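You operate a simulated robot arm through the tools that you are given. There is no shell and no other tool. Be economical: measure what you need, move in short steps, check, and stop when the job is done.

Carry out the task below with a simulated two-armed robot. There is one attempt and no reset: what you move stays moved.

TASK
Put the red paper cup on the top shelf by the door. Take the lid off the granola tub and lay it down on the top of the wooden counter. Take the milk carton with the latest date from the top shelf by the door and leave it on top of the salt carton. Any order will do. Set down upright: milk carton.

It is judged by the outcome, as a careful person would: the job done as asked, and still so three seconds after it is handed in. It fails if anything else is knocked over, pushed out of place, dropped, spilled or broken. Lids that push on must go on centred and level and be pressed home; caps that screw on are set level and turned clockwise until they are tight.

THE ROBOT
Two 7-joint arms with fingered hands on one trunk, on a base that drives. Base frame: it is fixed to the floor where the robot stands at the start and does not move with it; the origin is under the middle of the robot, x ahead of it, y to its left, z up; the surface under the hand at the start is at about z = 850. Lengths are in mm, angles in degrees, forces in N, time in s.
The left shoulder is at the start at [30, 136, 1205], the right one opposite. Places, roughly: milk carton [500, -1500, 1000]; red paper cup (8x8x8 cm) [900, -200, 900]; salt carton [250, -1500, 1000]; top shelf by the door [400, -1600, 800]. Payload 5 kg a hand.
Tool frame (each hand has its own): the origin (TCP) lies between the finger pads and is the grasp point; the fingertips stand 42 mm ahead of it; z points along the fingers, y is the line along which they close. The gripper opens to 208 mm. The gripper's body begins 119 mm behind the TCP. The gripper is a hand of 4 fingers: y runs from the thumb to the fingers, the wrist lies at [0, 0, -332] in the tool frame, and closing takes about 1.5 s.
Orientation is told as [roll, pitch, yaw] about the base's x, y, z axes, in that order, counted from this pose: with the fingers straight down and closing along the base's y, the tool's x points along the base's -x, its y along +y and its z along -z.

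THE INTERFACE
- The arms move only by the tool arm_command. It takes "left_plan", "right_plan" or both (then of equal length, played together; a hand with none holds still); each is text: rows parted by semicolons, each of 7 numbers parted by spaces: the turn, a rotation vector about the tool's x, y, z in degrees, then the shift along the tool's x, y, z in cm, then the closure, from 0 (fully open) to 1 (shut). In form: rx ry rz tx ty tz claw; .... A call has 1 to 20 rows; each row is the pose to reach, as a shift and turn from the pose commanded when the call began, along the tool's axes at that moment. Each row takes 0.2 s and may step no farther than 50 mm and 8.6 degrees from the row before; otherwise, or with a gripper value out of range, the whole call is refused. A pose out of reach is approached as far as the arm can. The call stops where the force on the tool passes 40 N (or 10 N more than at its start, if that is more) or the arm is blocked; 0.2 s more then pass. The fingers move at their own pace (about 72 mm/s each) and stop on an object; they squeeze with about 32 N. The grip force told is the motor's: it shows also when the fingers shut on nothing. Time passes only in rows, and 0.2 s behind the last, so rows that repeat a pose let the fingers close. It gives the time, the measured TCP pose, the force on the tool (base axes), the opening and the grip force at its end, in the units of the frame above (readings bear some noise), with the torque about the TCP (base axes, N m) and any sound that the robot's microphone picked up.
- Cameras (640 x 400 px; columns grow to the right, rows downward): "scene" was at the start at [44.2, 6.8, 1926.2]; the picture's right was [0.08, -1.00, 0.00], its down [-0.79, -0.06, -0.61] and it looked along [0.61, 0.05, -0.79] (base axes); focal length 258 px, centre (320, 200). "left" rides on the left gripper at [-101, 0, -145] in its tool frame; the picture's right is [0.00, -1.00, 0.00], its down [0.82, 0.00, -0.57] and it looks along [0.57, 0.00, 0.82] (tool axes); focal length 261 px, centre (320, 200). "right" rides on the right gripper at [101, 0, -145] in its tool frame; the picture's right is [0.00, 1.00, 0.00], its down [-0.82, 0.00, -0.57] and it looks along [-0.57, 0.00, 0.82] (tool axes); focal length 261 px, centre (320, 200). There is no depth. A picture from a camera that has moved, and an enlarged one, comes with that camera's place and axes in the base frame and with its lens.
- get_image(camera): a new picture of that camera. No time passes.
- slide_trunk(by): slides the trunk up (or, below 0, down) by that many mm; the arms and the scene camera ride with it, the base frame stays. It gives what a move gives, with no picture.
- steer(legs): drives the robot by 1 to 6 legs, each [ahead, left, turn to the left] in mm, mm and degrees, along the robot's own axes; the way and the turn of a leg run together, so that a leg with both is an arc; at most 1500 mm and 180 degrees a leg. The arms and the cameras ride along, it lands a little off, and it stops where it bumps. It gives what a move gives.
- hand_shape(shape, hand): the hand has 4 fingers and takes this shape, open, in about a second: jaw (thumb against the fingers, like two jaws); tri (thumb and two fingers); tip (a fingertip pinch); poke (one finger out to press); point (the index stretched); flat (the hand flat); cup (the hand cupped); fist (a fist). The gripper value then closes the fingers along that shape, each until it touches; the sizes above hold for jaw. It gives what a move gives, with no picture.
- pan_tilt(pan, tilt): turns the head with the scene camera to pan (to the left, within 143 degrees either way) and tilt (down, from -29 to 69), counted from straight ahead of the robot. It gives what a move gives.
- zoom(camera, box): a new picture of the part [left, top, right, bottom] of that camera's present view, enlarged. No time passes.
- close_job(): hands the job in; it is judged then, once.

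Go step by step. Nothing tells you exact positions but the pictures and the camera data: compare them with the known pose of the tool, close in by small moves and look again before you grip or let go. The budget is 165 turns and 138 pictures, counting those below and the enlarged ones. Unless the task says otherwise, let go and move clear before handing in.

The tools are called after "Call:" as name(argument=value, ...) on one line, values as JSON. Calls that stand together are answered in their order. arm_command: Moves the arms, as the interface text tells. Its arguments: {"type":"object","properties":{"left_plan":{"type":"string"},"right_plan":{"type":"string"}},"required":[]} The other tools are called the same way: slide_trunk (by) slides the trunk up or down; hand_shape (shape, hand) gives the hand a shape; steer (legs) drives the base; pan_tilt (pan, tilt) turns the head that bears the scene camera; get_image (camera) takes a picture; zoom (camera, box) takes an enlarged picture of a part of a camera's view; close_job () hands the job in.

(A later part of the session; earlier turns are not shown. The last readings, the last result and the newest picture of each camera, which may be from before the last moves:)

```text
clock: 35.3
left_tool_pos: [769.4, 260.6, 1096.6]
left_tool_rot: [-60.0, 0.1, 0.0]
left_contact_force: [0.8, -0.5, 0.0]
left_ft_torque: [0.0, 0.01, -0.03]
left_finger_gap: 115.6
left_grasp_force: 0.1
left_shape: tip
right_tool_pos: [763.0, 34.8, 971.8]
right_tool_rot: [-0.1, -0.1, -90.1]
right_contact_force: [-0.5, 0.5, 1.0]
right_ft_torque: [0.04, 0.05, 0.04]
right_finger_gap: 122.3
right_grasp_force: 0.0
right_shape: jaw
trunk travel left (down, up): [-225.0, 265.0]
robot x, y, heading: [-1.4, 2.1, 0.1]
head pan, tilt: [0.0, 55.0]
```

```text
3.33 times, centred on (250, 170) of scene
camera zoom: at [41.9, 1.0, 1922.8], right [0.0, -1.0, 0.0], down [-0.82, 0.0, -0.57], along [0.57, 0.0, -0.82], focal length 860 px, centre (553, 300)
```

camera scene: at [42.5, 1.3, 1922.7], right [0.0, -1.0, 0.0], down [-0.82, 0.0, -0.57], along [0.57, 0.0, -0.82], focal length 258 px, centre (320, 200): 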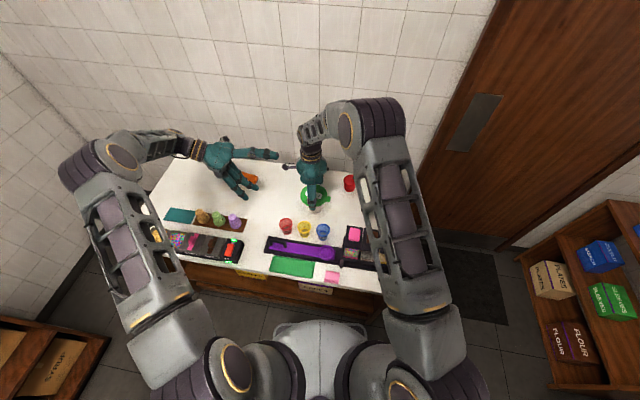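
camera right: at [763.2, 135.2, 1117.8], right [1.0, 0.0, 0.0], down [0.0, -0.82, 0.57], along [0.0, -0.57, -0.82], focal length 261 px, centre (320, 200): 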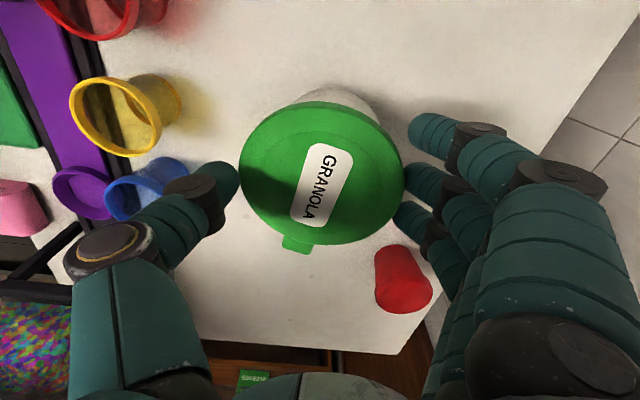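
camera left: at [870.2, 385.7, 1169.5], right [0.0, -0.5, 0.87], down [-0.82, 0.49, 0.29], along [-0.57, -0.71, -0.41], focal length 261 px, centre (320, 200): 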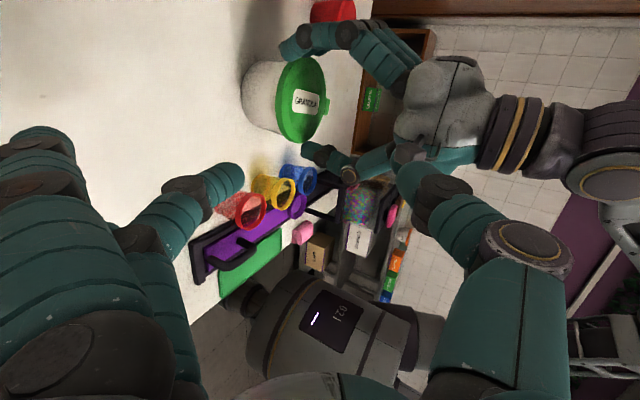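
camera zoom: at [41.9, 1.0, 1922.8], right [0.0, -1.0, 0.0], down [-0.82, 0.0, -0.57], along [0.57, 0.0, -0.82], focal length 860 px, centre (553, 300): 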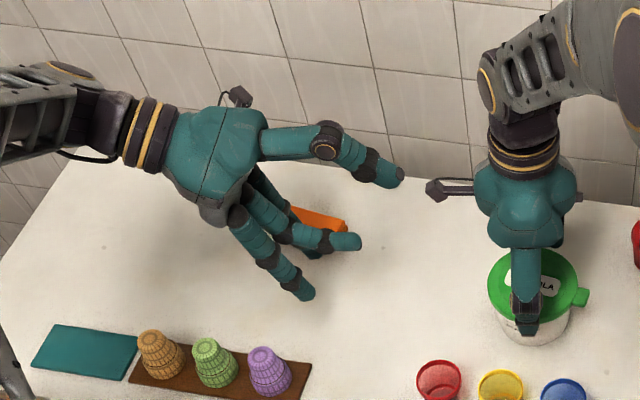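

The "tip" shape pinches with thumb and middle finger. Plan: left hand holds the tub wall low from the left, and the right hand pinches the lid's tab from above and peels it up. First I back the right hand off and turn the left.

Call:
arm_command(left_plan="0 0 8.2 0 0 0 0.3; 0 0 16.4 0 0 0 0.3; 0 0 24.5 0 0 0 0.3; 0 0 32.7 0 0 0 0.3; 0 0 40.9 0 0 0 0.3; 0 0 49 0 0 0 0.3; 0 0 57.3 0 0 0 0.3; 0 0 65.5 0 0 0 0.3; 0 0 73.6 0 0 0 0.3; 0 0 81.8 0 0 0 0.3; 0 0 90 0 0 0 0.3; 0 0 90 0 0 0 0.3", right_plan="0 0 0 0 0 0 0.3; 0 0 0 0 0 0 0.2; 0 0 0 0 0 -2 0.2; 0 0 0 0 0 -5 0.2; 0 0 0 0 0 -9 0.2; 0 0 0 0 0 -13 0.2; 0 0 0 -3 0 -15 0.2; 0 0 0 -6 0 -15 0.2; 0 0 0 -10 0 -15 0.2; 0 0 0 -14 0 -15 0.2; 0 0 0 -17 0 -15 0.2; 0 0 0 -17 0 -15 0.2")

Call:
hand_shape(hand="right", shape="tip")

Call:
get_image(camera="left")

Call:
get_image(camera="right")

Call:
get_image(camera="scene")

```text
clock: 37.9
left_tool_pos: [770.4, 262.1, 1099.2]
left_tool_rot: [0.3, -60.0, -90.3]
left_contact_force: [-0.9, 0.5, 0.0]
left_ft_torque: [-0.07, -0.04, 0.01]
left_finger_gap: 144.9
left_grasp_force: 0.0
left_shape: tip
right_tool_pos: [761.6, -134.8, 1120.1]
right_tool_rot: [0.0, 0.0, -89.9]
right_contact_force: [-0.2, -1.0, -0.6]
right_ft_torque: [-0.02, -0.03, 0.03]
right_finger_gap: 166.2
right_grasp_force: 0.3
right_shape: jaw
trunk travel left (down, up): [-225.0, 265.0]
robot x, y, heading: [-2.2, -0.5, 0.1]
head pan, tilt: [0.0, 55.0]
```

```text
clock: 38.8
left_tool_pos: [769.8, 260.4, 1098.4]
left_tool_rot: [0.1, -60.0, -90.0]
left_contact_force: [0.7, -0.6, 0.6]
left_ft_torque: [-0.04, -0.01, 0.04]
left_finger_gap: 145.1
left_grasp_force: 0.1
left_shape: tip
right_tool_pos: [761.2, -134.0, 1121.1]
right_tool_rot: [-0.1, 0.0, -90.0]
right_contact_force: [-0.8, -0.3, 0.6]
right_ft_torque: [-0.01, 0.0, 0.01]
right_finger_gap: 207.8
right_grasp_force: 0.2
right_shape: tip
trunk travel left (down, up): [-225.0, 265.0]
robot x, y, heading: [-3.4, -0.3, -0.2]
head pan, tilt: [0.0, 55.0]
```

```text
100 pictures are left
camera left: at [770.5, 336.1, 1258.7], right [-1.0, 0.0, 0.0], down [0.0, 0.91, -0.42], along [0.0, -0.42, -0.91], focal length 261 px, centre (320, 200)
```

left: 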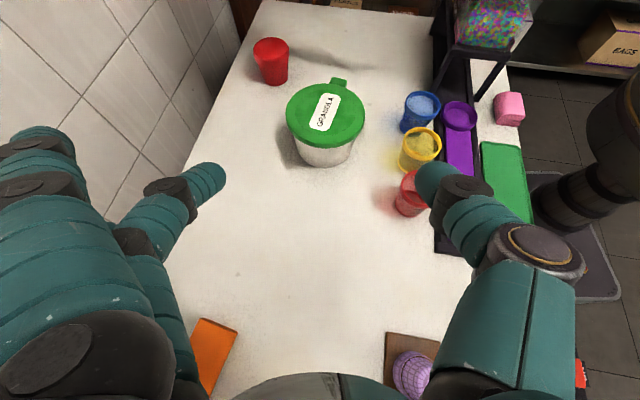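

```text
99 pictures are left
camera right: at [762.4, -33.9, 1266.4], right [1.0, 0.0, 0.0], down [0.0, -0.82, 0.57], along [0.0, -0.57, -0.82], focal length 261 px, centre (320, 200)
```

right: 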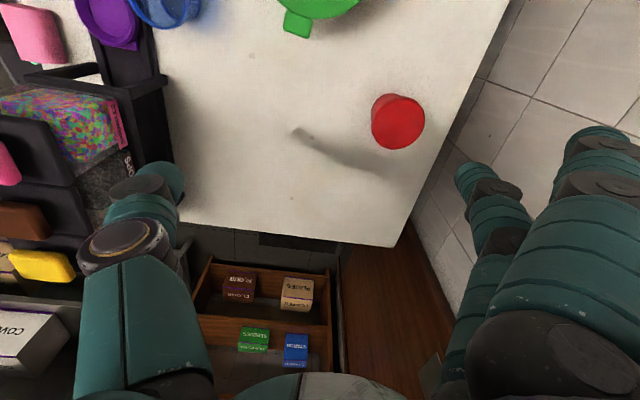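

```text
98 pictures are left
camera scene: at [41.9, 1.0, 1922.8], right [0.0, -1.0, 0.0], down [-0.82, 0.0, -0.57], along [0.57, 0.0, -0.82], focal length 258 px, centre (320, 200)
```

scene: 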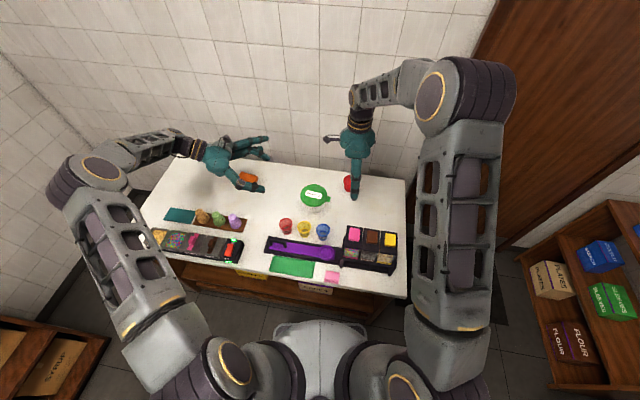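

Both hands are set. I'll bring the left hand to a 45° tilt on a diagonal approach line to the tub and check alignment.

Call:
arm_command(left_plan="0 5 0 0.3 -0.3 2.1 0.18; 0 10 0 0.6 -0.6 4.3 0.18; 0 15 0 0.84 -0.9 6.4 0.18; 0 15 0 0.84 -0.9 6.4 0.18")

Call:
get_image(camera="left")

```text
clock: 39.8
left_tool_pos: [761.8, 210.8, 1058.8]
left_tool_rot: [0.1, -44.9, -90.0]
left_contact_force: [0.0, 0.4, 0.6]
left_ft_torque: [-0.07, 0.03, 0.0]
left_finger_gap: 170.3
left_grasp_force: 0.0
left_shape: tip
right_tool_pos: [762.1, -133.9, 1119.2]
right_tool_rot: [-0.1, 0.0, -90.1]
right_contact_force: [1.0, 0.8, -0.2]
right_ft_torque: [-0.08, 0.01, 0.01]
right_finger_gap: 207.7
right_grasp_force: 0.0
right_shape: tip
trunk travel left (down, up): [-225.0, 265.0]
robot x, y, heading: [-0.5, -1.3, -0.1]
head pan, tilt: [0.0, 55.0]
```

```text
97 pictures are left
camera left: at [761.4, 241.9, 1232.9], right [-1.0, 0.0, 0.0], down [0.0, 0.98, -0.18], along [0.0, -0.18, -0.98], focal length 261 px, centre (320, 200)
```

left: 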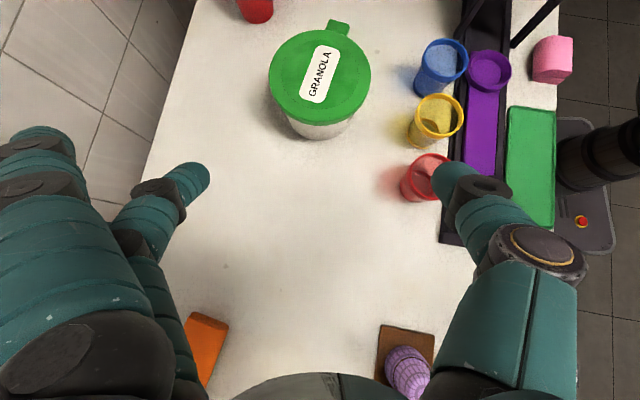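

Lid centre lines up at x≈761. Approaching along the diagonal, partway first.

Call:
arm_command(left_plan="0 0 0 0 0 4 0.18; 0 0 0 0 0 8 0.18; 0 0 0 0 0 12 0.18; 0 0 0 0 0 15 0.18; 0 0 0 0 0 17 0.18; 0 0 0 0 0 17 0.18")

Call:
get_image(camera="left")

Call:
zoom(camera="scene", box=[200, 120, 380, 250])

```text
clock: 41.2
left_tool_pos: [761.8, 89.8, 938.2]
left_tool_rot: [0.1, -45.0, -90.0]
left_contact_force: [-0.9, 0.0, -0.4]
left_ft_torque: [0.02, -0.02, 0.02]
left_finger_gap: 170.2
left_grasp_force: 0.0
left_shape: tip
right_tool_pos: [761.9, -134.8, 1120.8]
right_tool_rot: [0.0, 0.1, -90.0]
right_contact_force: [0.4, -0.4, 0.8]
right_ft_torque: [-0.01, -0.03, 0.01]
right_finger_gap: 207.9
right_grasp_force: 0.0
right_shape: tip
trunk travel left (down, up): [-225.0, 265.0]
robot x, y, heading: [0.1, 0.1, -0.1]
head pan, tilt: [0.0, 55.0]
```

```text
96 pictures are left
camera left: at [761.4, 120.3, 1112.0], right [-1.0, 0.0, 0.0], down [0.0, 0.98, -0.18], along [0.0, -0.18, -0.98], focal length 261 px, centre (320, 200)
```

left: 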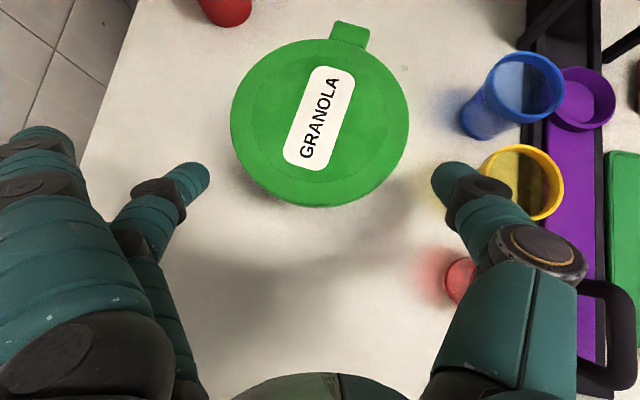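

```text
3.08 times, centred on (290, 185) of scene
camera zoom: at [41.5, 1.0, 1922.9], right [0.0, -1.0, 0.0], down [-0.82, 0.0, -0.57], along [0.57, 0.0, -0.82], focal length 794 px, centre (412, 246)
```

zoom: 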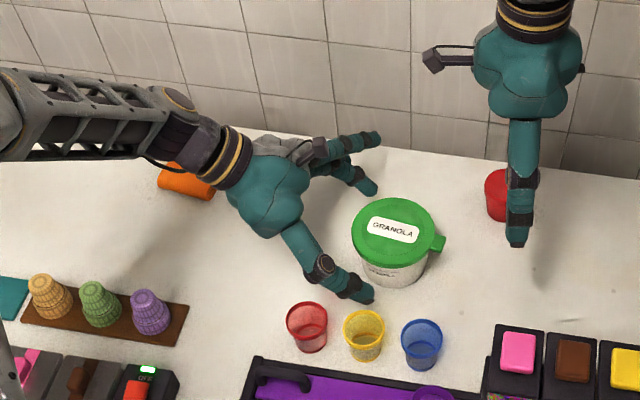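

Clear of the glasses. Advancing the rest of the way to the tub wall.

Call:
arm_command(left_plan="0 0 0 0 0 2 0.2; 0 0 0 0 0 3.5 0.22; 0 0 0 0 0 4.7 0.22; 0 0 0 0 0 5.6 0.22; 0 0 0 0 0 5.6 0.22")

Call:
get_image(camera="left")

Call:
zoom(camera="scene", box=[240, 140, 380, 240])

Call:
get_image(camera="right")

```text
clock: 42.4
left_tool_pos: [761.8, 48.8, 899.8]
left_tool_rot: [0.0, -45.1, -90.0]
left_contact_force: [-0.1, -0.1, -0.4]
left_ft_torque: [0.02, 0.01, 0.0]
left_finger_gap: 162.5
left_grasp_force: 0.1
left_shape: tip
right_tool_pos: [760.6, -135.0, 1121.5]
right_tool_rot: [0.1, 0.0, -89.9]
right_contact_force: [0.7, -0.1, -0.2]
right_ft_torque: [-0.02, -0.01, 0.01]
right_finger_gap: 207.7
right_grasp_force: 0.1
right_shape: tip
trunk travel left (down, up): [-225.0, 265.0]
robot x, y, heading: [2.4, 2.6, -0.1]
head pan, tilt: [0.0, 55.0]
```

```text
94 pictures are left
camera left: at [761.7, 80.3, 1073.1], right [-1.0, 0.0, 0.0], down [0.0, 0.98, -0.18], along [0.0, -0.18, -0.98], focal length 261 px, centre (320, 200)
```

left: 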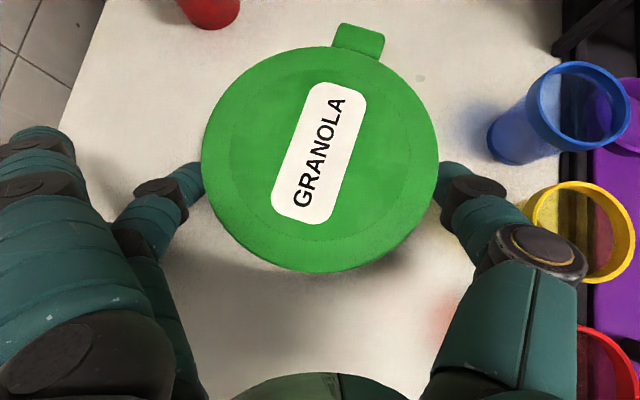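

```text
4.00 times, centred on (310, 190) of scene
camera zoom: at [41.8, 0.8, 1922.8], right [0.0, -1.0, 0.0], down [-0.82, 0.0, -0.57], along [0.57, 0.0, -0.82], focal length 1032 px, centre (360, 240)
```

zoom: 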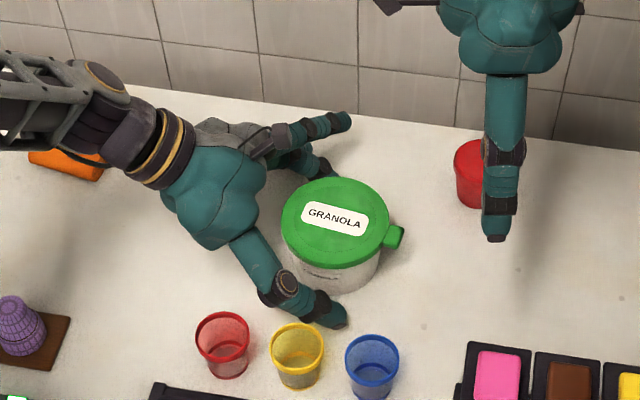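

```text
92 pictures are left
camera right: at [762.3, -34.1, 1266.4], right [1.0, 0.0, 0.0], down [0.0, -0.82, 0.57], along [0.0, -0.57, -0.82], focal length 261 px, centre (320, 200)
```

right: 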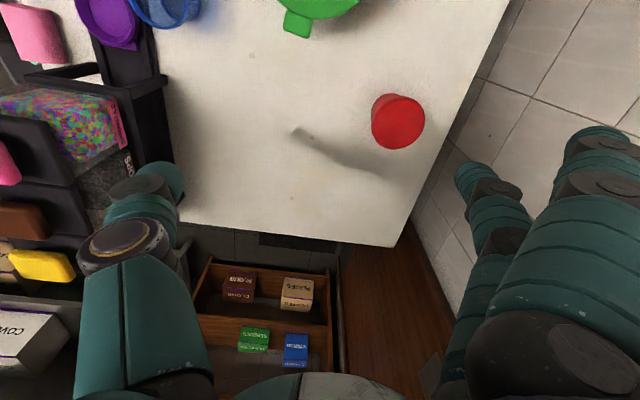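

Fingertips are at the tub's sides below the rim. Closing the left pinch on the tub wall.

Call:
arm_command(left_plan="0 0 0 0 0 0 0.4; 0 0 0 0 0 0 0.5; 0 0 0 0 0 0 0.8; 0 0 0 0 0 0 1; 0 0 0 0 0 0 1; 0 0 0 0 0 0 1")

Call:
get_image(camera="left")

Call:
zoom(camera="scene", box=[240, 140, 380, 240])

```text
clock: 43.8
left_tool_pos: [762.2, 49.3, 898.4]
left_tool_rot: [0.0, -45.0, -90.0]
left_contact_force: [-0.2, 0.3, -0.1]
left_ft_torque: [0.05, -0.08, -0.01]
left_finger_gap: 102.4
left_grasp_force: 31.8
left_shape: tip
right_tool_pos: [761.2, -134.0, 1120.7]
right_tool_rot: [0.0, -0.1, -90.0]
right_contact_force: [-0.3, -0.6, 0.6]
right_ft_torque: [-0.01, 0.02, 0.0]
right_finger_gap: 207.6
right_grasp_force: 0.0
right_shape: tip
trunk travel left (down, up): [-225.0, 265.0]
robot x, y, heading: [-0.8, -1.4, 0.1]
head pan, tilt: [0.0, 55.0]
```

```text
91 pictures are left
camera left: at [761.8, 80.4, 1072.9], right [-1.0, 0.0, 0.0], down [0.0, 0.98, -0.18], along [0.0, -0.18, -0.98], focal length 261 px, centre (320, 200)
```

left: 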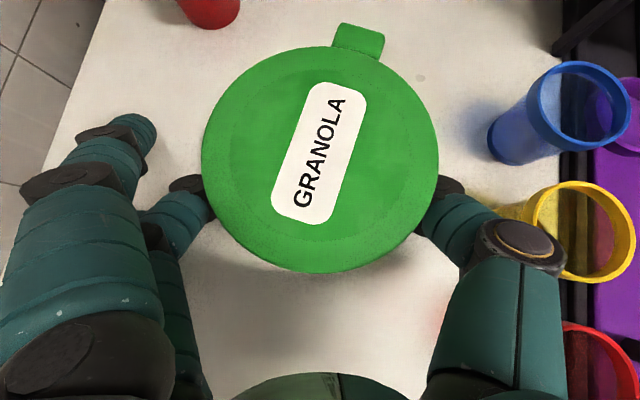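

```text
4.00 times, centred on (310, 190) of scene
camera zoom: at [42.1, 0.7, 1922.8], right [0.0, -1.0, 0.0], down [-0.82, 0.0, -0.57], along [0.57, 0.0, -0.82], focal length 1032 px, centre (360, 240)
```

zoom: 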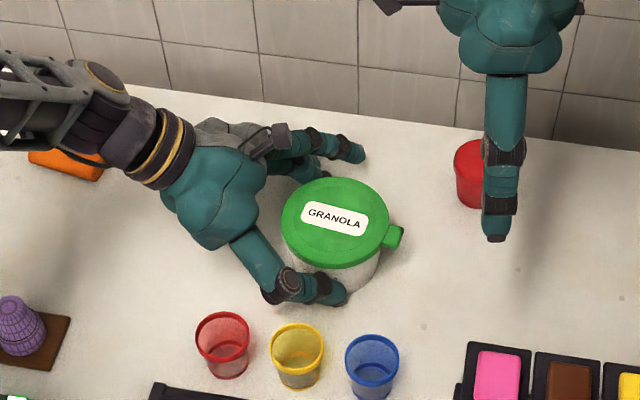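

The tub is held firmly. The right hand must turn (yaw ≈ +73°) so its spread fingers stay clear of the red cup; doing this high and away first.

Call:
arm_command(right_plan="0 0 -8.2 -0.4 -0.3 -1 0; 0 0 -16.3 -0.8 -0.6 -2 0; 0 0 -24.5 -1.2 -1 -3 0; 0 0 -32.6 -1.6 -1.3 -3 0; 0 0 -40.8 -2 -1.6 -3 0; 0 0 -48.9 -2.4 -2 -3 0; 0 0 -57 -2.8 -2.5 -3 0; 0 0 -65.2 -3.2 -2.5 -3 0; 0 0 -73.4 -3.6 -2.5 -3 0; 0 0 -81.5 -3.6 -2.5 -3 0; 0 0 -89.7 -3.6 -2.5 -3 0; 0 0 -97.8 -3.6 -2.5 -3 0; 0 0 -106 -3.6 -2.5 -3 0; 0 0 -114 -3.6 -2.5 -3 0; 0 0 -122.3 -3.6 -2.5 -3 0; 0 0 -130.4 -3.6 -2.5 -3 0; 0 0 -138.6 -3.6 -2.5 -3 0; 0 0 -146.7 -3.6 -2.5 -3 0; 0 0 -154.9 -3.6 -2.5 -3 0; 0 0 -163 -3.6 -2.5 -3 0")

Call:
get_image(camera="right")

Call:
get_image(camera="scene")

```text
clock: 48.0
left_tool_pos: [762.1, 49.8, 897.9]
left_tool_rot: [-0.1, -45.0, -90.0]
left_contact_force: [-0.3, 0.7, 0.2]
left_ft_torque: [0.16, -0.15, 0.04]
left_finger_gap: 102.3
left_grasp_force: 31.6
left_shape: tip
right_tool_pos: [737.5, -171.5, 1151.2]
right_tool_rot: [-0.1, 0.0, 73.1]
right_contact_force: [-0.6, 0.0, 0.0]
right_ft_torque: [0.03, 0.01, 0.0]
right_finger_gap: 207.7
right_grasp_force: 0.1
right_shape: tip
trunk travel left (down, up): [-225.0, 265.0]
robot x, y, heading: [-0.4, -0.8, 0.4]
head pan, tilt: [0.0, 55.0]
```

```text
89 pictures are left
camera right: at [707.6, -268.3, 1297.2], right [-0.96, 0.29, 0.0], down [0.24, 0.78, 0.57], along [0.17, 0.55, -0.82], focal length 261 px, centre (320, 200)
```

right: 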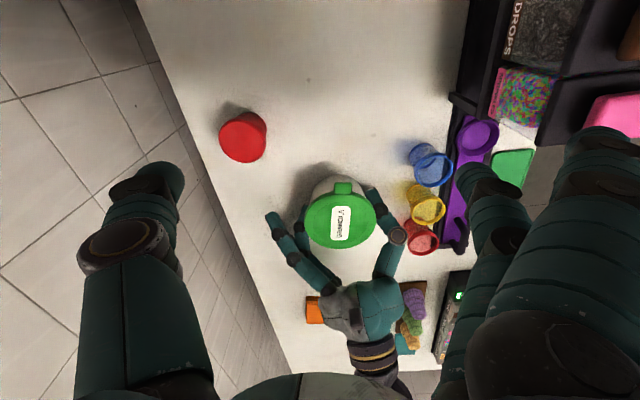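

```text
88 pictures are left
camera scene: at [42.2, 0.5, 1922.8], right [0.0, -1.0, 0.0], down [-0.82, 0.0, -0.57], along [0.57, 0.0, -0.82], focal length 258 px, centre (320, 200)
```

scene: 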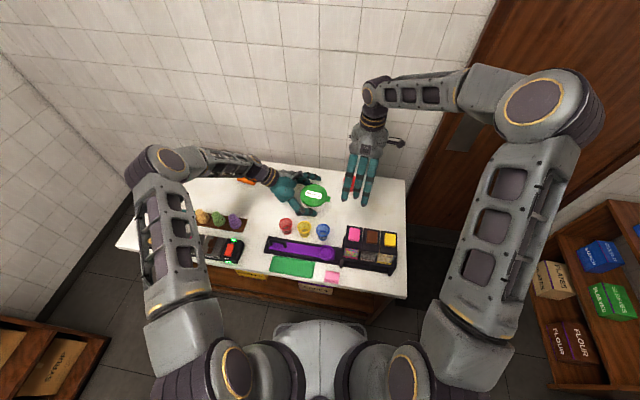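

The tab is at about (738, −41, 927). Moving the right hand over it with the pinch half closed.

Call:
arm_command(right_plan="0 0 0 -3 0.9 3 0.2; 0 0 0 -6 1.8 6 0.4; 0 0 0 -9 2.7 9 0.6; 0 0 0 -11.5 3.4 12 0.65; 0 0 0 -12.4 3.7 14.1 0.65; 0 0 0 -12.4 3.7 14.1 0.65; 0 0 0 -12.4 3.7 14.1 0.65")

Call:
get_image(camera="right")

Call:
get_image(camera="left")

Call:
zoom(camera="scene", box=[240, 120, 400, 240])

```text
clock: 49.6
left_tool_pos: [761.8, 48.6, 897.9]
left_tool_rot: [-0.1, -44.9, -90.0]
left_contact_force: [0.0, -0.2, 1.2]
left_ft_torque: [0.07, -0.16, -0.06]
left_finger_gap: 102.6
left_grasp_force: 31.7
left_shape: tip
right_tool_pos: [740.0, -41.7, 1009.4]
right_tool_rot: [0.0, 0.0, 73.0]
right_contact_force: [0.4, 0.0, -0.5]
right_ft_torque: [0.03, 0.01, -0.02]
right_finger_gap: 73.3
right_grasp_force: 0.0
right_shape: tip
trunk travel left (down, up): [-225.0, 265.0]
robot x, y, heading: [4.2, -1.0, 0.0]
head pan, tilt: [0.0, 55.0]
```

```text
87 pictures are left
camera right: at [709.3, -138.7, 1156.5], right [-0.95, 0.3, 0.0], down [0.24, 0.78, 0.57], along [0.17, 0.55, -0.82], focal length 261 px, centre (320, 200)
```

right: 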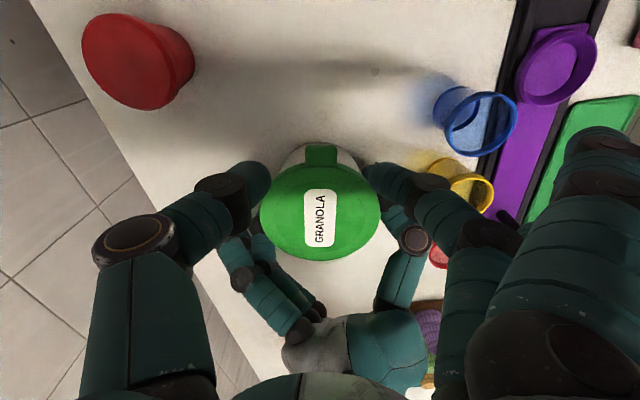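

```text
86 pictures are left
camera left: at [761.8, 80.5, 1072.9], right [-1.0, 0.0, 0.0], down [0.0, 0.98, -0.18], along [0.0, -0.18, -0.98], focal length 261 px, centre (320, 200)
```

left: 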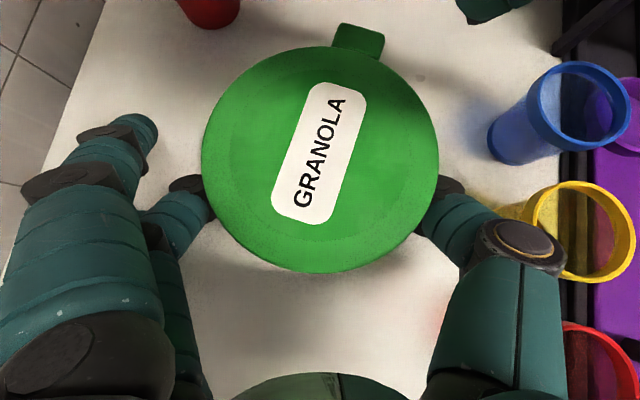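

```text
3.33 times, centred on (320, 180) of scene
camera zoom: at [42.2, 0.8, 1922.8], right [0.0, -1.0, 0.0], down [-0.82, 0.0, -0.57], along [0.57, 0.0, -0.82], focal length 860 px, centre (320, 267)
```

zoom: 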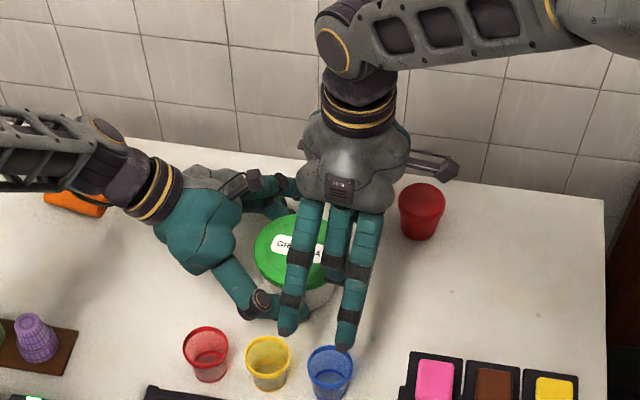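

Aligned over the tab. Descending so the fingertips straddle it.

Call:
arm_command(right_plan="0 0 0 0 0 2 0.65; 0 0 0 0 0 4 0.65; 0 0 0 0 0 5.4 0.65; 0 0 0 0 0 5.4 0.65")

Call:
get_image(camera="right")

Call:
zoom(camera="scene", box=[240, 120, 400, 240])

Call:
get_image(camera="left")

```text
clock: 50.6
left_tool_pos: [761.4, 49.3, 898.0]
left_tool_rot: [0.0, -45.0, -89.9]
left_contact_force: [-0.8, 0.7, 0.2]
left_ft_torque: [0.06, -0.05, -0.01]
left_finger_gap: 102.4
left_grasp_force: 32.0
left_shape: tip
right_tool_pos: [739.3, -42.0, 956.9]
right_tool_rot: [-0.1, -0.1, 73.0]
right_contact_force: [-0.5, 0.3, -0.2]
right_ft_torque: [0.0, 0.0, -0.01]
right_finger_gap: 73.6
right_grasp_force: 0.0
right_shape: tip
trunk travel left (down, up): [-225.0, 265.0]
robot x, y, heading: [-1.8, -1.4, -0.1]
head pan, tilt: [0.0, 55.0]
```

```text
84 pictures are left
camera right: at [708.4, -138.0, 1102.8], right [-0.95, 0.3, 0.0], down [0.24, 0.78, 0.57], along [0.17, 0.55, -0.82], focal length 261 px, centre (320, 200)
```

right: 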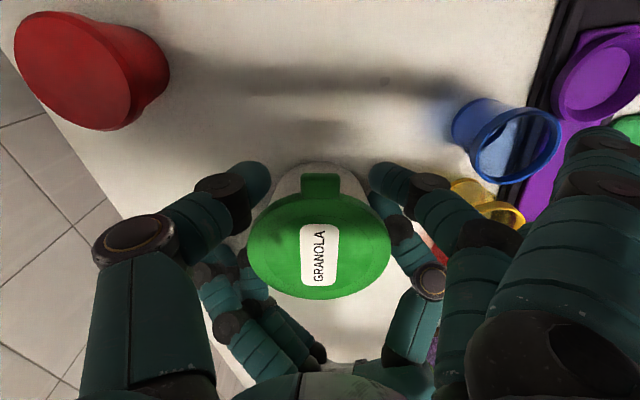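

```text
3.33 times, centred on (320, 180) of scene
camera zoom: at [42.0, 0.7, 1922.8], right [0.0, -1.0, 0.0], down [-0.82, 0.0, -0.57], along [0.57, 0.0, -0.82], focal length 860 px, centre (320, 267)
```

zoom: 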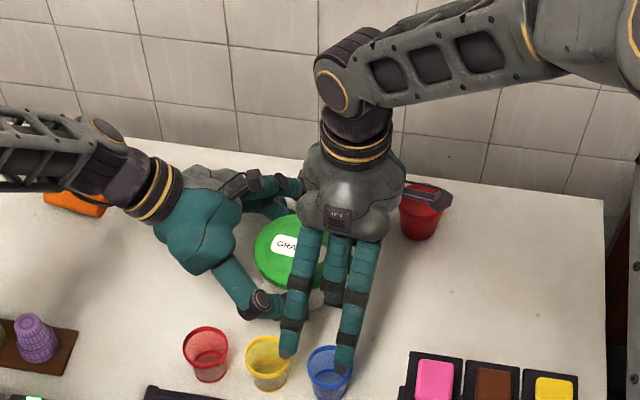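

```text
82 pictures are left
camera left: at [761.7, 80.3, 1072.9], right [-1.0, 0.0, 0.0], down [0.0, 0.98, -0.18], along [0.0, -0.18, -0.98], focal length 261 px, centre (320, 200)
```

left: 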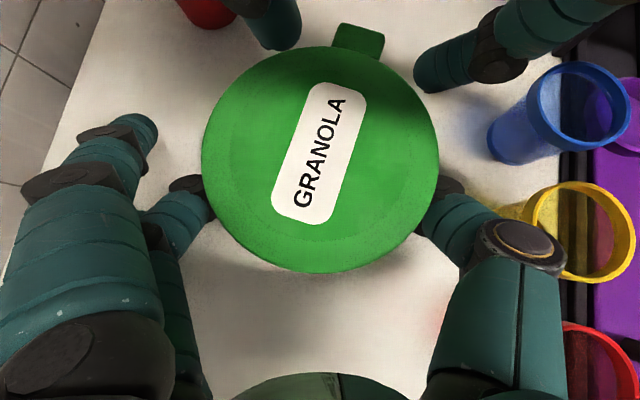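

The fingertips straddle the tab but slightly inboard; I shift outward 8 mm and close in two stages, watching the spread fingers near the blue glass.

Call:
arm_command(right_plan="0 0 0 0.8 0 -0.2 0.65; 0 0 0 0.8 0 -0.2 0.72; 0 0 0 0.8 0 -0.2 0.8; 0 0 0 0.8 0 -0.2 0.8; 0 0 0 0.8 0 -0.2 0.8")

Call:
get_image(camera="left")

Call:
get_image(camera="right")

```text
clock: 51.8
left_tool_pos: [763.1, 49.4, 898.5]
left_tool_rot: [0.0, -45.0, -90.0]
left_contact_force: [0.2, -0.2, 0.3]
left_ft_torque: [0.1, -0.04, 0.02]
left_finger_gap: 102.4
left_grasp_force: 32.5
left_shape: tip
right_tool_pos: [736.5, -49.8, 960.2]
right_tool_rot: [0.0, 0.0, 73.1]
right_contact_force: [0.1, -0.2, 0.4]
right_ft_torque: [0.03, -0.02, 0.0]
right_finger_gap: 42.3
right_grasp_force: 0.1
right_shape: tip
trunk travel left (down, up): [-225.0, 265.0]
robot x, y, heading: [-1.1, -0.9, -0.0]
head pan, tilt: [0.0, 55.0]
```

```text
81 pictures are left
camera left: at [761.9, 80.3, 1072.9], right [-1.0, 0.0, 0.0], down [0.0, 0.98, -0.18], along [0.0, -0.18, -0.98], focal length 261 px, centre (320, 200)
```

left: 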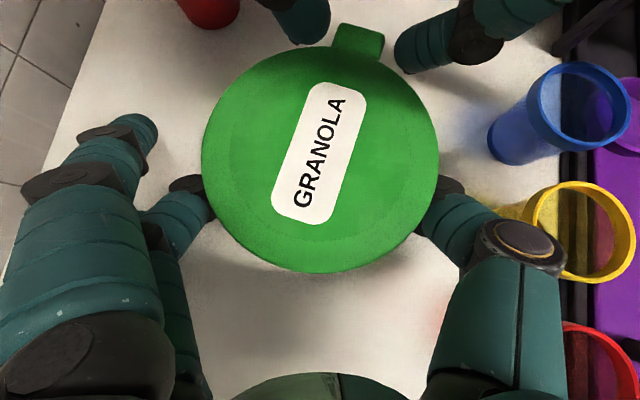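

```text
80 pictures are left
camera right: at [705.7, -145.9, 1104.7], right [-0.95, 0.3, 0.0], down [0.24, 0.78, 0.57], along [0.17, 0.55, -0.82], focal length 261 px, centre (320, 200)
```

right: 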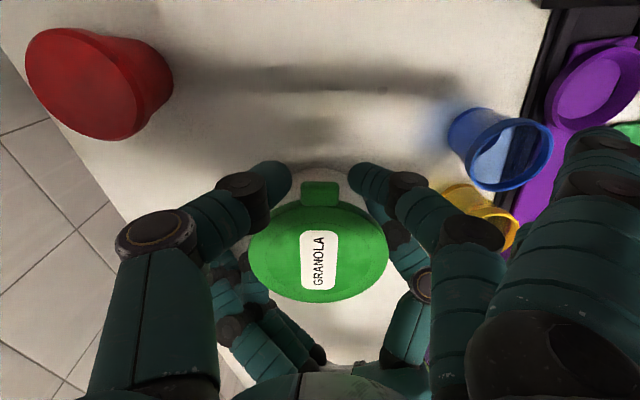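

The tips flank the tab well. Closing on it.

Call:
arm_command(right_plan="0 0 0 0 0 0 0.85; 0 0 0 0 0 0 0.9; 0 0 0 0 0 0 0.95; 0 0 0 0 0 0 0.95; 0 0 0 0 0 0 0.95")

Call:
get_image(camera="left")

Call:
zoom(camera="scene", box=[240, 120, 400, 240])

```text
clock: 53.0
left_tool_pos: [762.4, 49.3, 899.1]
left_tool_rot: [0.0, -45.0, -90.0]
left_contact_force: [-1.2, 4.0, -0.5]
left_ft_torque: [0.12, -0.19, -0.15]
left_finger_gap: 102.3
left_grasp_force: 31.9
left_shape: tip
right_tool_pos: [735.7, -49.4, 958.2]
right_tool_rot: [-0.1, 0.0, 73.0]
right_contact_force: [0.5, -4.8, 1.7]
right_ft_torque: [-0.12, 0.04, -0.12]
right_finger_gap: 22.0
right_grasp_force: 32.2
right_shape: tip
trunk travel left (down, up): [-225.0, 265.0]
robot x, y, heading: [-0.1, 0.8, 0.0]
head pan, tilt: [0.0, 55.0]
```

```text
79 pictures are left
camera left: at [761.9, 80.7, 1072.9], right [-1.0, 0.0, 0.0], down [0.0, 0.98, -0.18], along [0.0, -0.18, -0.98], focal length 261 px, centre (320, 200)
```

left: 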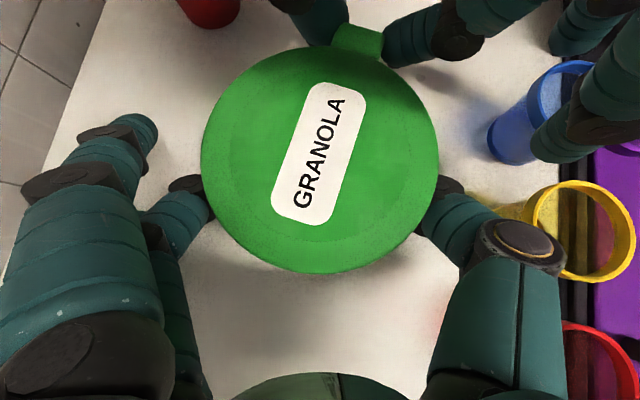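

```text
3.33 times, centred on (320, 180) of scene
camera zoom: at [42.0, 0.8, 1922.8], right [0.0, -1.0, 0.0], down [-0.82, 0.0, -0.57], along [0.57, 0.0, -0.82], focal length 860 px, centre (320, 267)
```

zoom: 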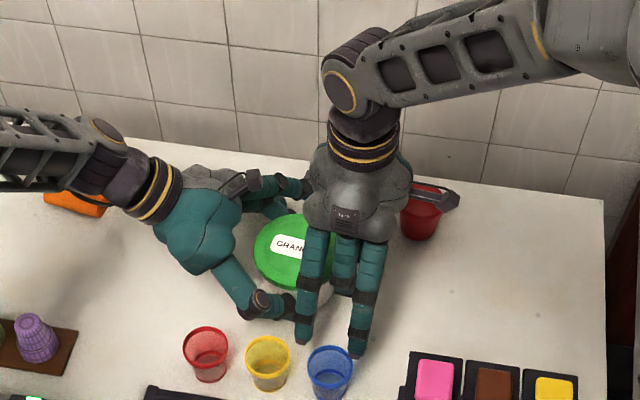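

The tab is pinched (gap 22 mm, 32 N). Pulling up slowly to peel the lid.

Call:
arm_command(right_plan="0 0 0 0 0 -0.4 0.95; 0 0 0 0 0 -0.8 0.95; 0 0 0 0 0 -1.2 0.95; 0 0 0 0 0 -1.6 0.95; 0 0 0 0 0 -2 0.95; 0 0 0 0 0 -2.4 0.95")

Call:
get_image(camera="left")

```text
clock: 54.4
left_tool_pos: [761.9, 49.5, 898.9]
left_tool_rot: [0.0, -44.9, -90.1]
left_contact_force: [0.6, -0.5, -0.9]
left_ft_torque: [0.04, -0.13, -0.04]
left_finger_gap: 101.9
left_grasp_force: 32.0
left_shape: tip
right_tool_pos: [735.0, -49.5, 983.4]
right_tool_rot: [0.1, 0.0, 73.0]
right_contact_force: [-0.3, -1.2, -0.5]
right_ft_torque: [0.02, 0.0, 0.01]
right_finger_gap: 15.5
right_grasp_force: 32.3
right_shape: tip
trunk travel left (down, up): [-225.0, 265.0]
robot x, y, heading: [-0.3, 0.6, 0.0]
head pan, tilt: [0.0, 55.0]
heard: snap
```

```text
77 pictures are left
camera left: at [761.8, 80.4, 1072.8], right [-1.0, 0.0, 0.0], down [0.0, 0.98, -0.18], along [0.0, -0.18, -0.98], focal length 261 px, centre (320, 200)
```

left: 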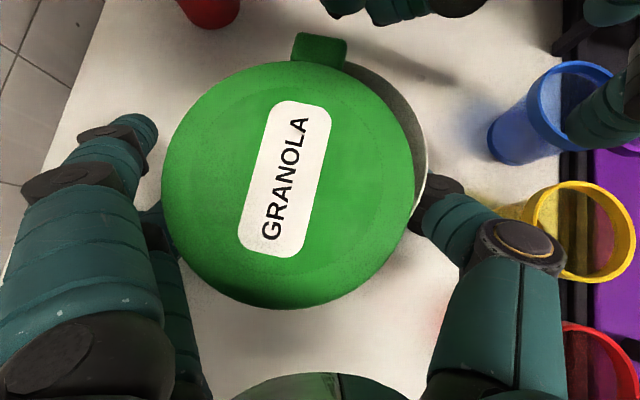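

The lid snapped loose and is resting shifted on the tub; the pinch slipped off. I'll open, rise, recentre over the tab's new place and look.

Call:
arm_command(right_plan="0 0 0 0 0 -1 0.8; 0 0 0 0 0 -3 0.7; 0 0 -3 -1 -1 -4.5 0.65; 0 0 -7 -2.2 -2.1 -4.5 0.65; 0 0 -7 -2.2 -2.1 -4.5 0.65")

Call:
get_image(camera="right")

Call:
zoom(camera="scene", box=[240, 120, 400, 240])

```text
clock: 55.6
left_tool_pos: [761.6, 47.6, 899.3]
left_tool_rot: [0.0, -45.1, -90.0]
left_contact_force: [-0.2, 0.1, 0.0]
left_ft_torque: [0.14, -0.11, 0.0]
left_finger_gap: 102.1
left_grasp_force: 32.1
left_shape: tip
right_tool_pos: [763.5, -34.7, 1027.5]
right_tool_rot: [0.0, 0.1, 80.0]
right_contact_force: [0.4, 0.6, -0.4]
right_ft_torque: [0.03, 0.01, 0.0]
right_finger_gap: 72.4
right_grasp_force: 0.1
right_shape: tip
trunk travel left (down, up): [-225.0, 265.0]
robot x, y, heading: [0.7, -0.9, 0.0]
head pan, tilt: [0.0, 55.0]
```

```text
76 pictures are left
camera right: at [744.4, -135.0, 1173.7], right [-0.98, 0.18, 0.0], down [0.15, 0.81, 0.57], along [0.1, 0.56, -0.82], focal length 261 px, centre (320, 200)
```

right: 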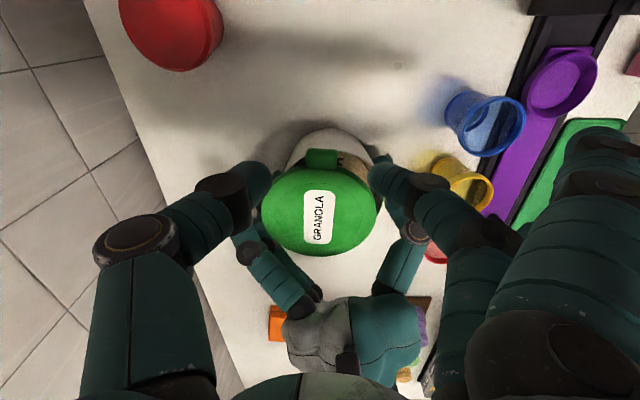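

```text
3.33 times, centred on (320, 180) of scene
camera zoom: at [41.9, 0.5, 1922.8], right [0.0, -1.0, 0.0], down [-0.82, 0.0, -0.57], along [0.57, 0.0, -0.82], focal length 860 px, centre (320, 267)
```

zoom: 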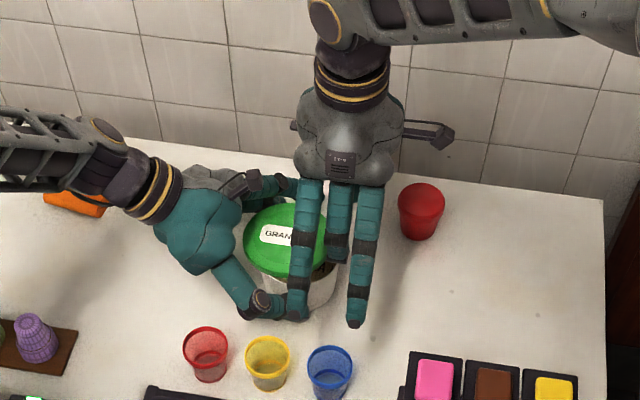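

Tab is at about (762, −30, 940), under the hand. Descending and closing on it a bit deeper.

Call:
arm_command(right_plan="0 0 0 0 0 2 0.65; 0 0 0 0 0 4 0.65; 0 0 0 0 0 5.5 0.7; 0 0 0 0 0 6.3 0.75; 0 0 0 0 0 6.3 0.8; 0 0 0 0 0 6.3 0.8")

Call:
get_image(camera="left")

Call:
get_image(camera="right")

```text
clock: 57.0
left_tool_pos: [761.9, 49.3, 898.4]
left_tool_rot: [0.0, -45.0, -90.0]
left_contact_force: [1.5, 0.5, -0.5]
left_ft_torque: [0.09, -0.08, 0.1]
left_finger_gap: 102.2
left_grasp_force: 32.0
left_shape: tip
right_tool_pos: [762.2, -34.0, 965.0]
right_tool_rot: [0.0, 0.1, 80.0]
right_contact_force: [-1.6, -1.3, 0.0]
right_ft_torque: [0.0, 0.07, 0.03]
right_finger_gap: 43.2
right_grasp_force: 0.1
right_shape: tip
trunk travel left (down, up): [-225.0, 265.0]
robot x, y, heading: [-0.9, 0.4, -0.0]
head pan, tilt: [0.0, 55.0]
```

```text
74 pictures are left
camera left: at [762.0, 80.5, 1072.9], right [-1.0, 0.0, 0.0], down [0.0, 0.98, -0.18], along [0.0, -0.18, -0.98], focal length 261 px, centre (320, 200)
```

left: 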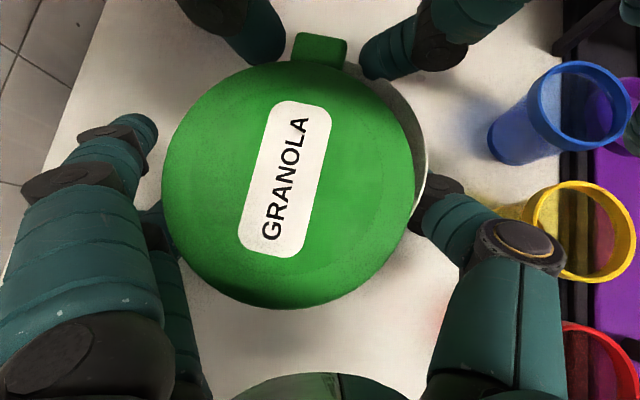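

```text
73 pictures are left
camera right: at [743.8, -134.0, 1109.6], right [-0.98, 0.18, 0.0], down [0.15, 0.81, 0.57], along [0.1, 0.56, -0.82], focal length 261 px, centre (320, 200)
```

right: 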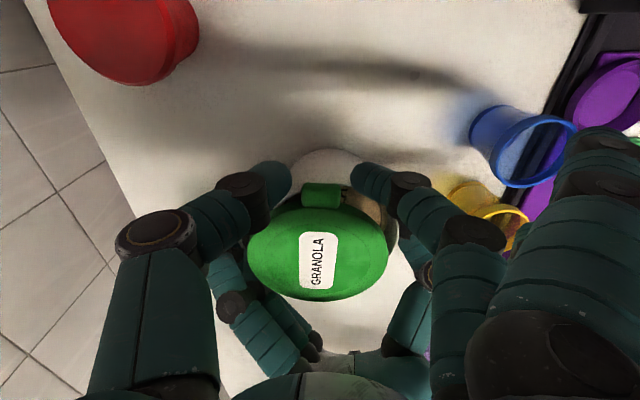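

Nearly right; shift 4 mm outward and close.

Call:
arm_command(right_plan="0 0 0 0.4 0 0 0.8; 0 0 0 0.4 0 0 0.87; 0 0 0 0.4 0 0 0.93; 0 0 0 0.4 0 0 1; 0 0 0 0.4 0 0 1; 0 0 0 0.4 0 0 1")

Call:
get_image(camera="left")

```text
clock: 58.4
left_tool_pos: [761.8, 49.9, 899.3]
left_tool_rot: [0.0, -45.0, -90.0]
left_contact_force: [1.4, 7.7, 0.6]
left_ft_torque: [0.1, -0.24, -0.24]
left_finger_gap: 102.1
left_grasp_force: 32.1
left_shape: tip
right_tool_pos: [761.2, -38.6, 964.8]
right_tool_rot: [0.1, 0.2, 80.0]
right_contact_force: [-0.8, -8.4, 3.4]
right_ft_torque: [-0.2, 0.05, 0.14]
right_finger_gap: 3.9
right_grasp_force: 32.1
right_shape: tip
trunk travel left (down, up): [-225.0, 265.0]
robot x, y, heading: [0.9, 0.8, 0.0]
head pan, tilt: [0.0, 55.0]
```

```text
72 pictures are left
camera left: at [761.8, 80.8, 1073.1], right [-1.0, 0.0, 0.0], down [0.0, 0.98, -0.18], along [0.0, -0.18, -0.98], focal length 261 px, centre (320, 200)
```

left: 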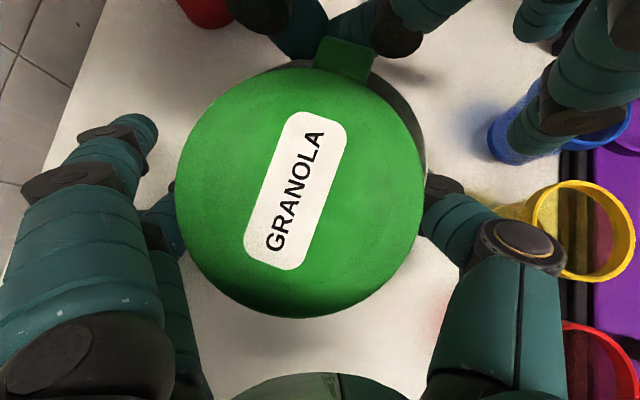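

The tips slid together beneath the tab. Opening again and rising 1 cm, then re-check.

Call:
arm_command(right_plan="0 0 0 0.3 0 0 0.93; 0 0 0 0.3 0 0 0.85; 0 0 0 0.3 0 0 0.78; 0 0 0 0.3 0 -0.5 0.72; 0 0 0 0.3 0 -1 0.7; 0 0 0 0.3 0 -1 0.7")

Call:
get_image(camera="left")

Call:
zoom(camera="right", box=[220, 130, 420, 320])

```text
clock: 59.8
left_tool_pos: [761.6, 49.1, 898.4]
left_tool_rot: [0.0, -45.0, -89.9]
left_contact_force: [0.4, -0.3, -0.2]
left_ft_torque: [0.1, -0.05, -0.08]
left_finger_gap: 102.2
left_grasp_force: 31.8
left_shape: tip
right_tool_pos: [760.5, -41.7, 973.4]
right_tool_rot: [-0.1, 0.0, 80.0]
right_contact_force: [0.4, 0.9, -0.1]
right_ft_torque: [0.01, -0.01, 0.0]
right_finger_gap: 61.7
right_grasp_force: 0.1
right_shape: tip
trunk travel left (down, up): [-225.0, 265.0]
robot x, y, heading: [-0.3, 0.1, -0.1]
head pan, tilt: [0.0, 55.0]
```

```text
71 pictures are left
camera left: at [761.9, 80.3, 1072.8], right [-1.0, 0.0, 0.0], down [0.0, 0.98, -0.18], along [0.0, -0.18, -0.98], focal length 261 px, centre (320, 200)
```

left: 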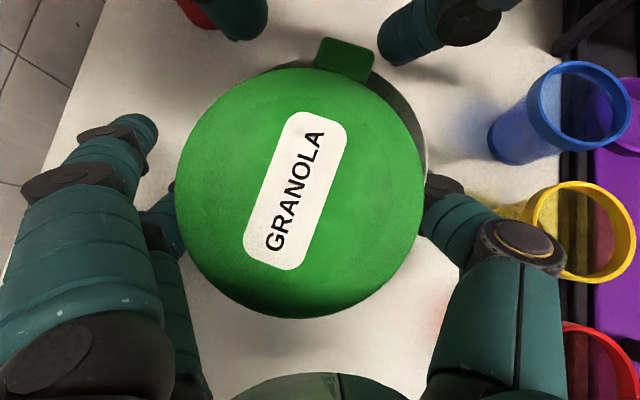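

```text
2.11 times, centred on (320, 225) of right
camera zoom: at [742.7, -140.6, 1120.3], right [-0.98, 0.18, 0.0], down [0.15, 0.81, 0.57], along [0.1, 0.56, -0.82], focal length 549 px, centre (320, 147)
```

zoom: 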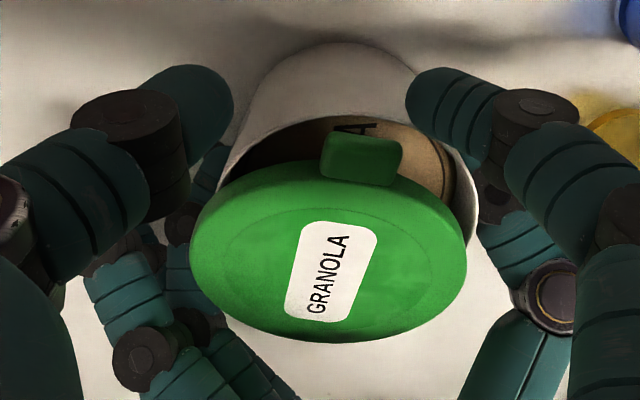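

The lid has slid about 2 cm and its tab is now at about (747, −21), level. Realign to it at a slightly higher grip.

Call:
arm_command(right_plan="0 0 5 -0.5 0.9 -1 0.65; 0 0 10 -1 1.7 -1 0.65; 0 0 10 -1.5 1.74 -0.5 0.68; 0 0 10 -1.5 1.74 0 0.72; 0 0 10 -1.5 1.74 0 0.76; 0 0 10 -1.5 1.74 0 0.76")

Call:
get_image(camera="left")

Call:
zoom(camera="right", box=[220, 130, 420, 320])

```text
clock: 61.2
left_tool_pos: [762.1, 49.8, 898.7]
left_tool_rot: [0.0, -45.1, -90.0]
left_contact_force: [0.0, -0.2, 0.3]
left_ft_torque: [0.1, -0.1, 0.1]
left_finger_gap: 102.0
left_grasp_force: 31.9
left_shape: tip
right_tool_pos: [746.6, -24.6, 975.2]
right_tool_rot: [0.0, 0.0, 69.9]
right_contact_force: [-1.9, -0.5, 0.6]
right_ft_torque: [0.0, 0.08, 0.05]
right_finger_gap: 51.1
right_grasp_force: 0.1
right_shape: tip
trunk travel left (down, up): [-225.0, 265.0]
robot x, y, heading: [2.7, -1.7, -0.3]
head pan, tilt: [0.0, 55.0]
```

```text
69 pictures are left
camera left: at [761.9, 80.4, 1072.9], right [-1.0, 0.0, 0.0], down [0.0, 0.98, -0.18], along [0.0, -0.18, -0.98], focal length 261 px, centre (320, 200)
```

left: 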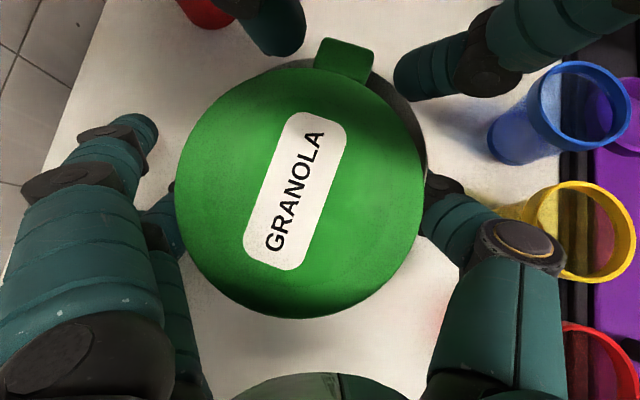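

```text
2.11 times, centred on (320, 225) of right
camera zoom: at [711.7, -118.5, 1121.1], right [-0.94, 0.35, 0.0], down [0.28, 0.77, 0.57], along [0.2, 0.54, -0.82], focal length 549 px, centre (320, 147)
```

zoom: 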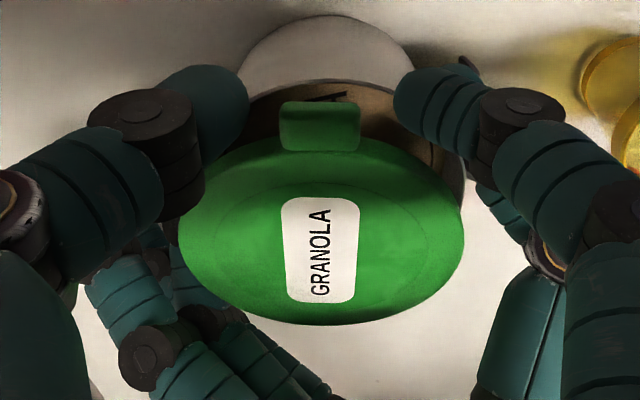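

Aligned. Closing on the tab.

Call:
arm_command(right_plan="0 0 0 0 0 0 0.82; 0 0 0 0 0 0 0.87; 0 0 0 0 0 0 0.92; 0 0 0 0 0 0 0.92; 0 0 0 0 0 0 0.92")

Call:
get_image(camera="left")

```text
clock: 62.4
left_tool_pos: [760.9, 50.2, 898.6]
left_tool_rot: [0.1, -45.0, -89.9]
left_contact_force: [5.3, 10.6, 6.0]
left_ft_torque: [0.01, 0.01, 0.21]
left_finger_gap: 102.0
left_grasp_force: 32.4
left_shape: tip
right_tool_pos: [745.9, -23.8, 975.7]
right_tool_rot: [0.0, 0.0, 70.0]
right_contact_force: [-4.6, -9.9, 0.8]
right_ft_torque: [-0.44, 0.21, 0.1]
right_finger_gap: 28.5
right_grasp_force: 32.2
right_shape: tip
trunk travel left (down, up): [-225.0, 265.0]
robot x, y, heading: [-1.9, 1.9, 0.0]
head pan, tilt: [0.0, 55.0]
```

```text
67 pictures are left
camera left: at [762.0, 81.0, 1073.7], right [-1.0, 0.0, 0.0], down [0.0, 0.98, -0.18], along [0.0, -0.18, -0.98], focal length 261 px, centre (320, 200)
```

left: 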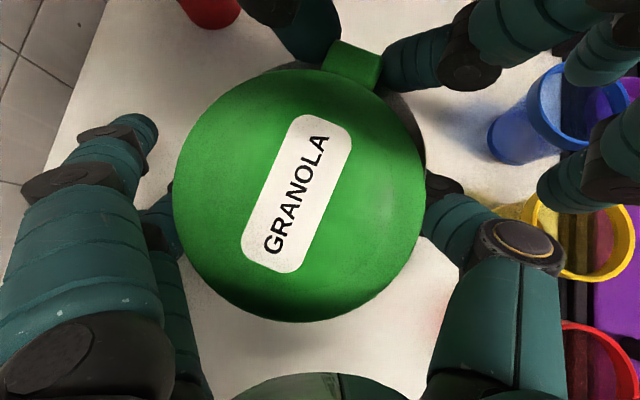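

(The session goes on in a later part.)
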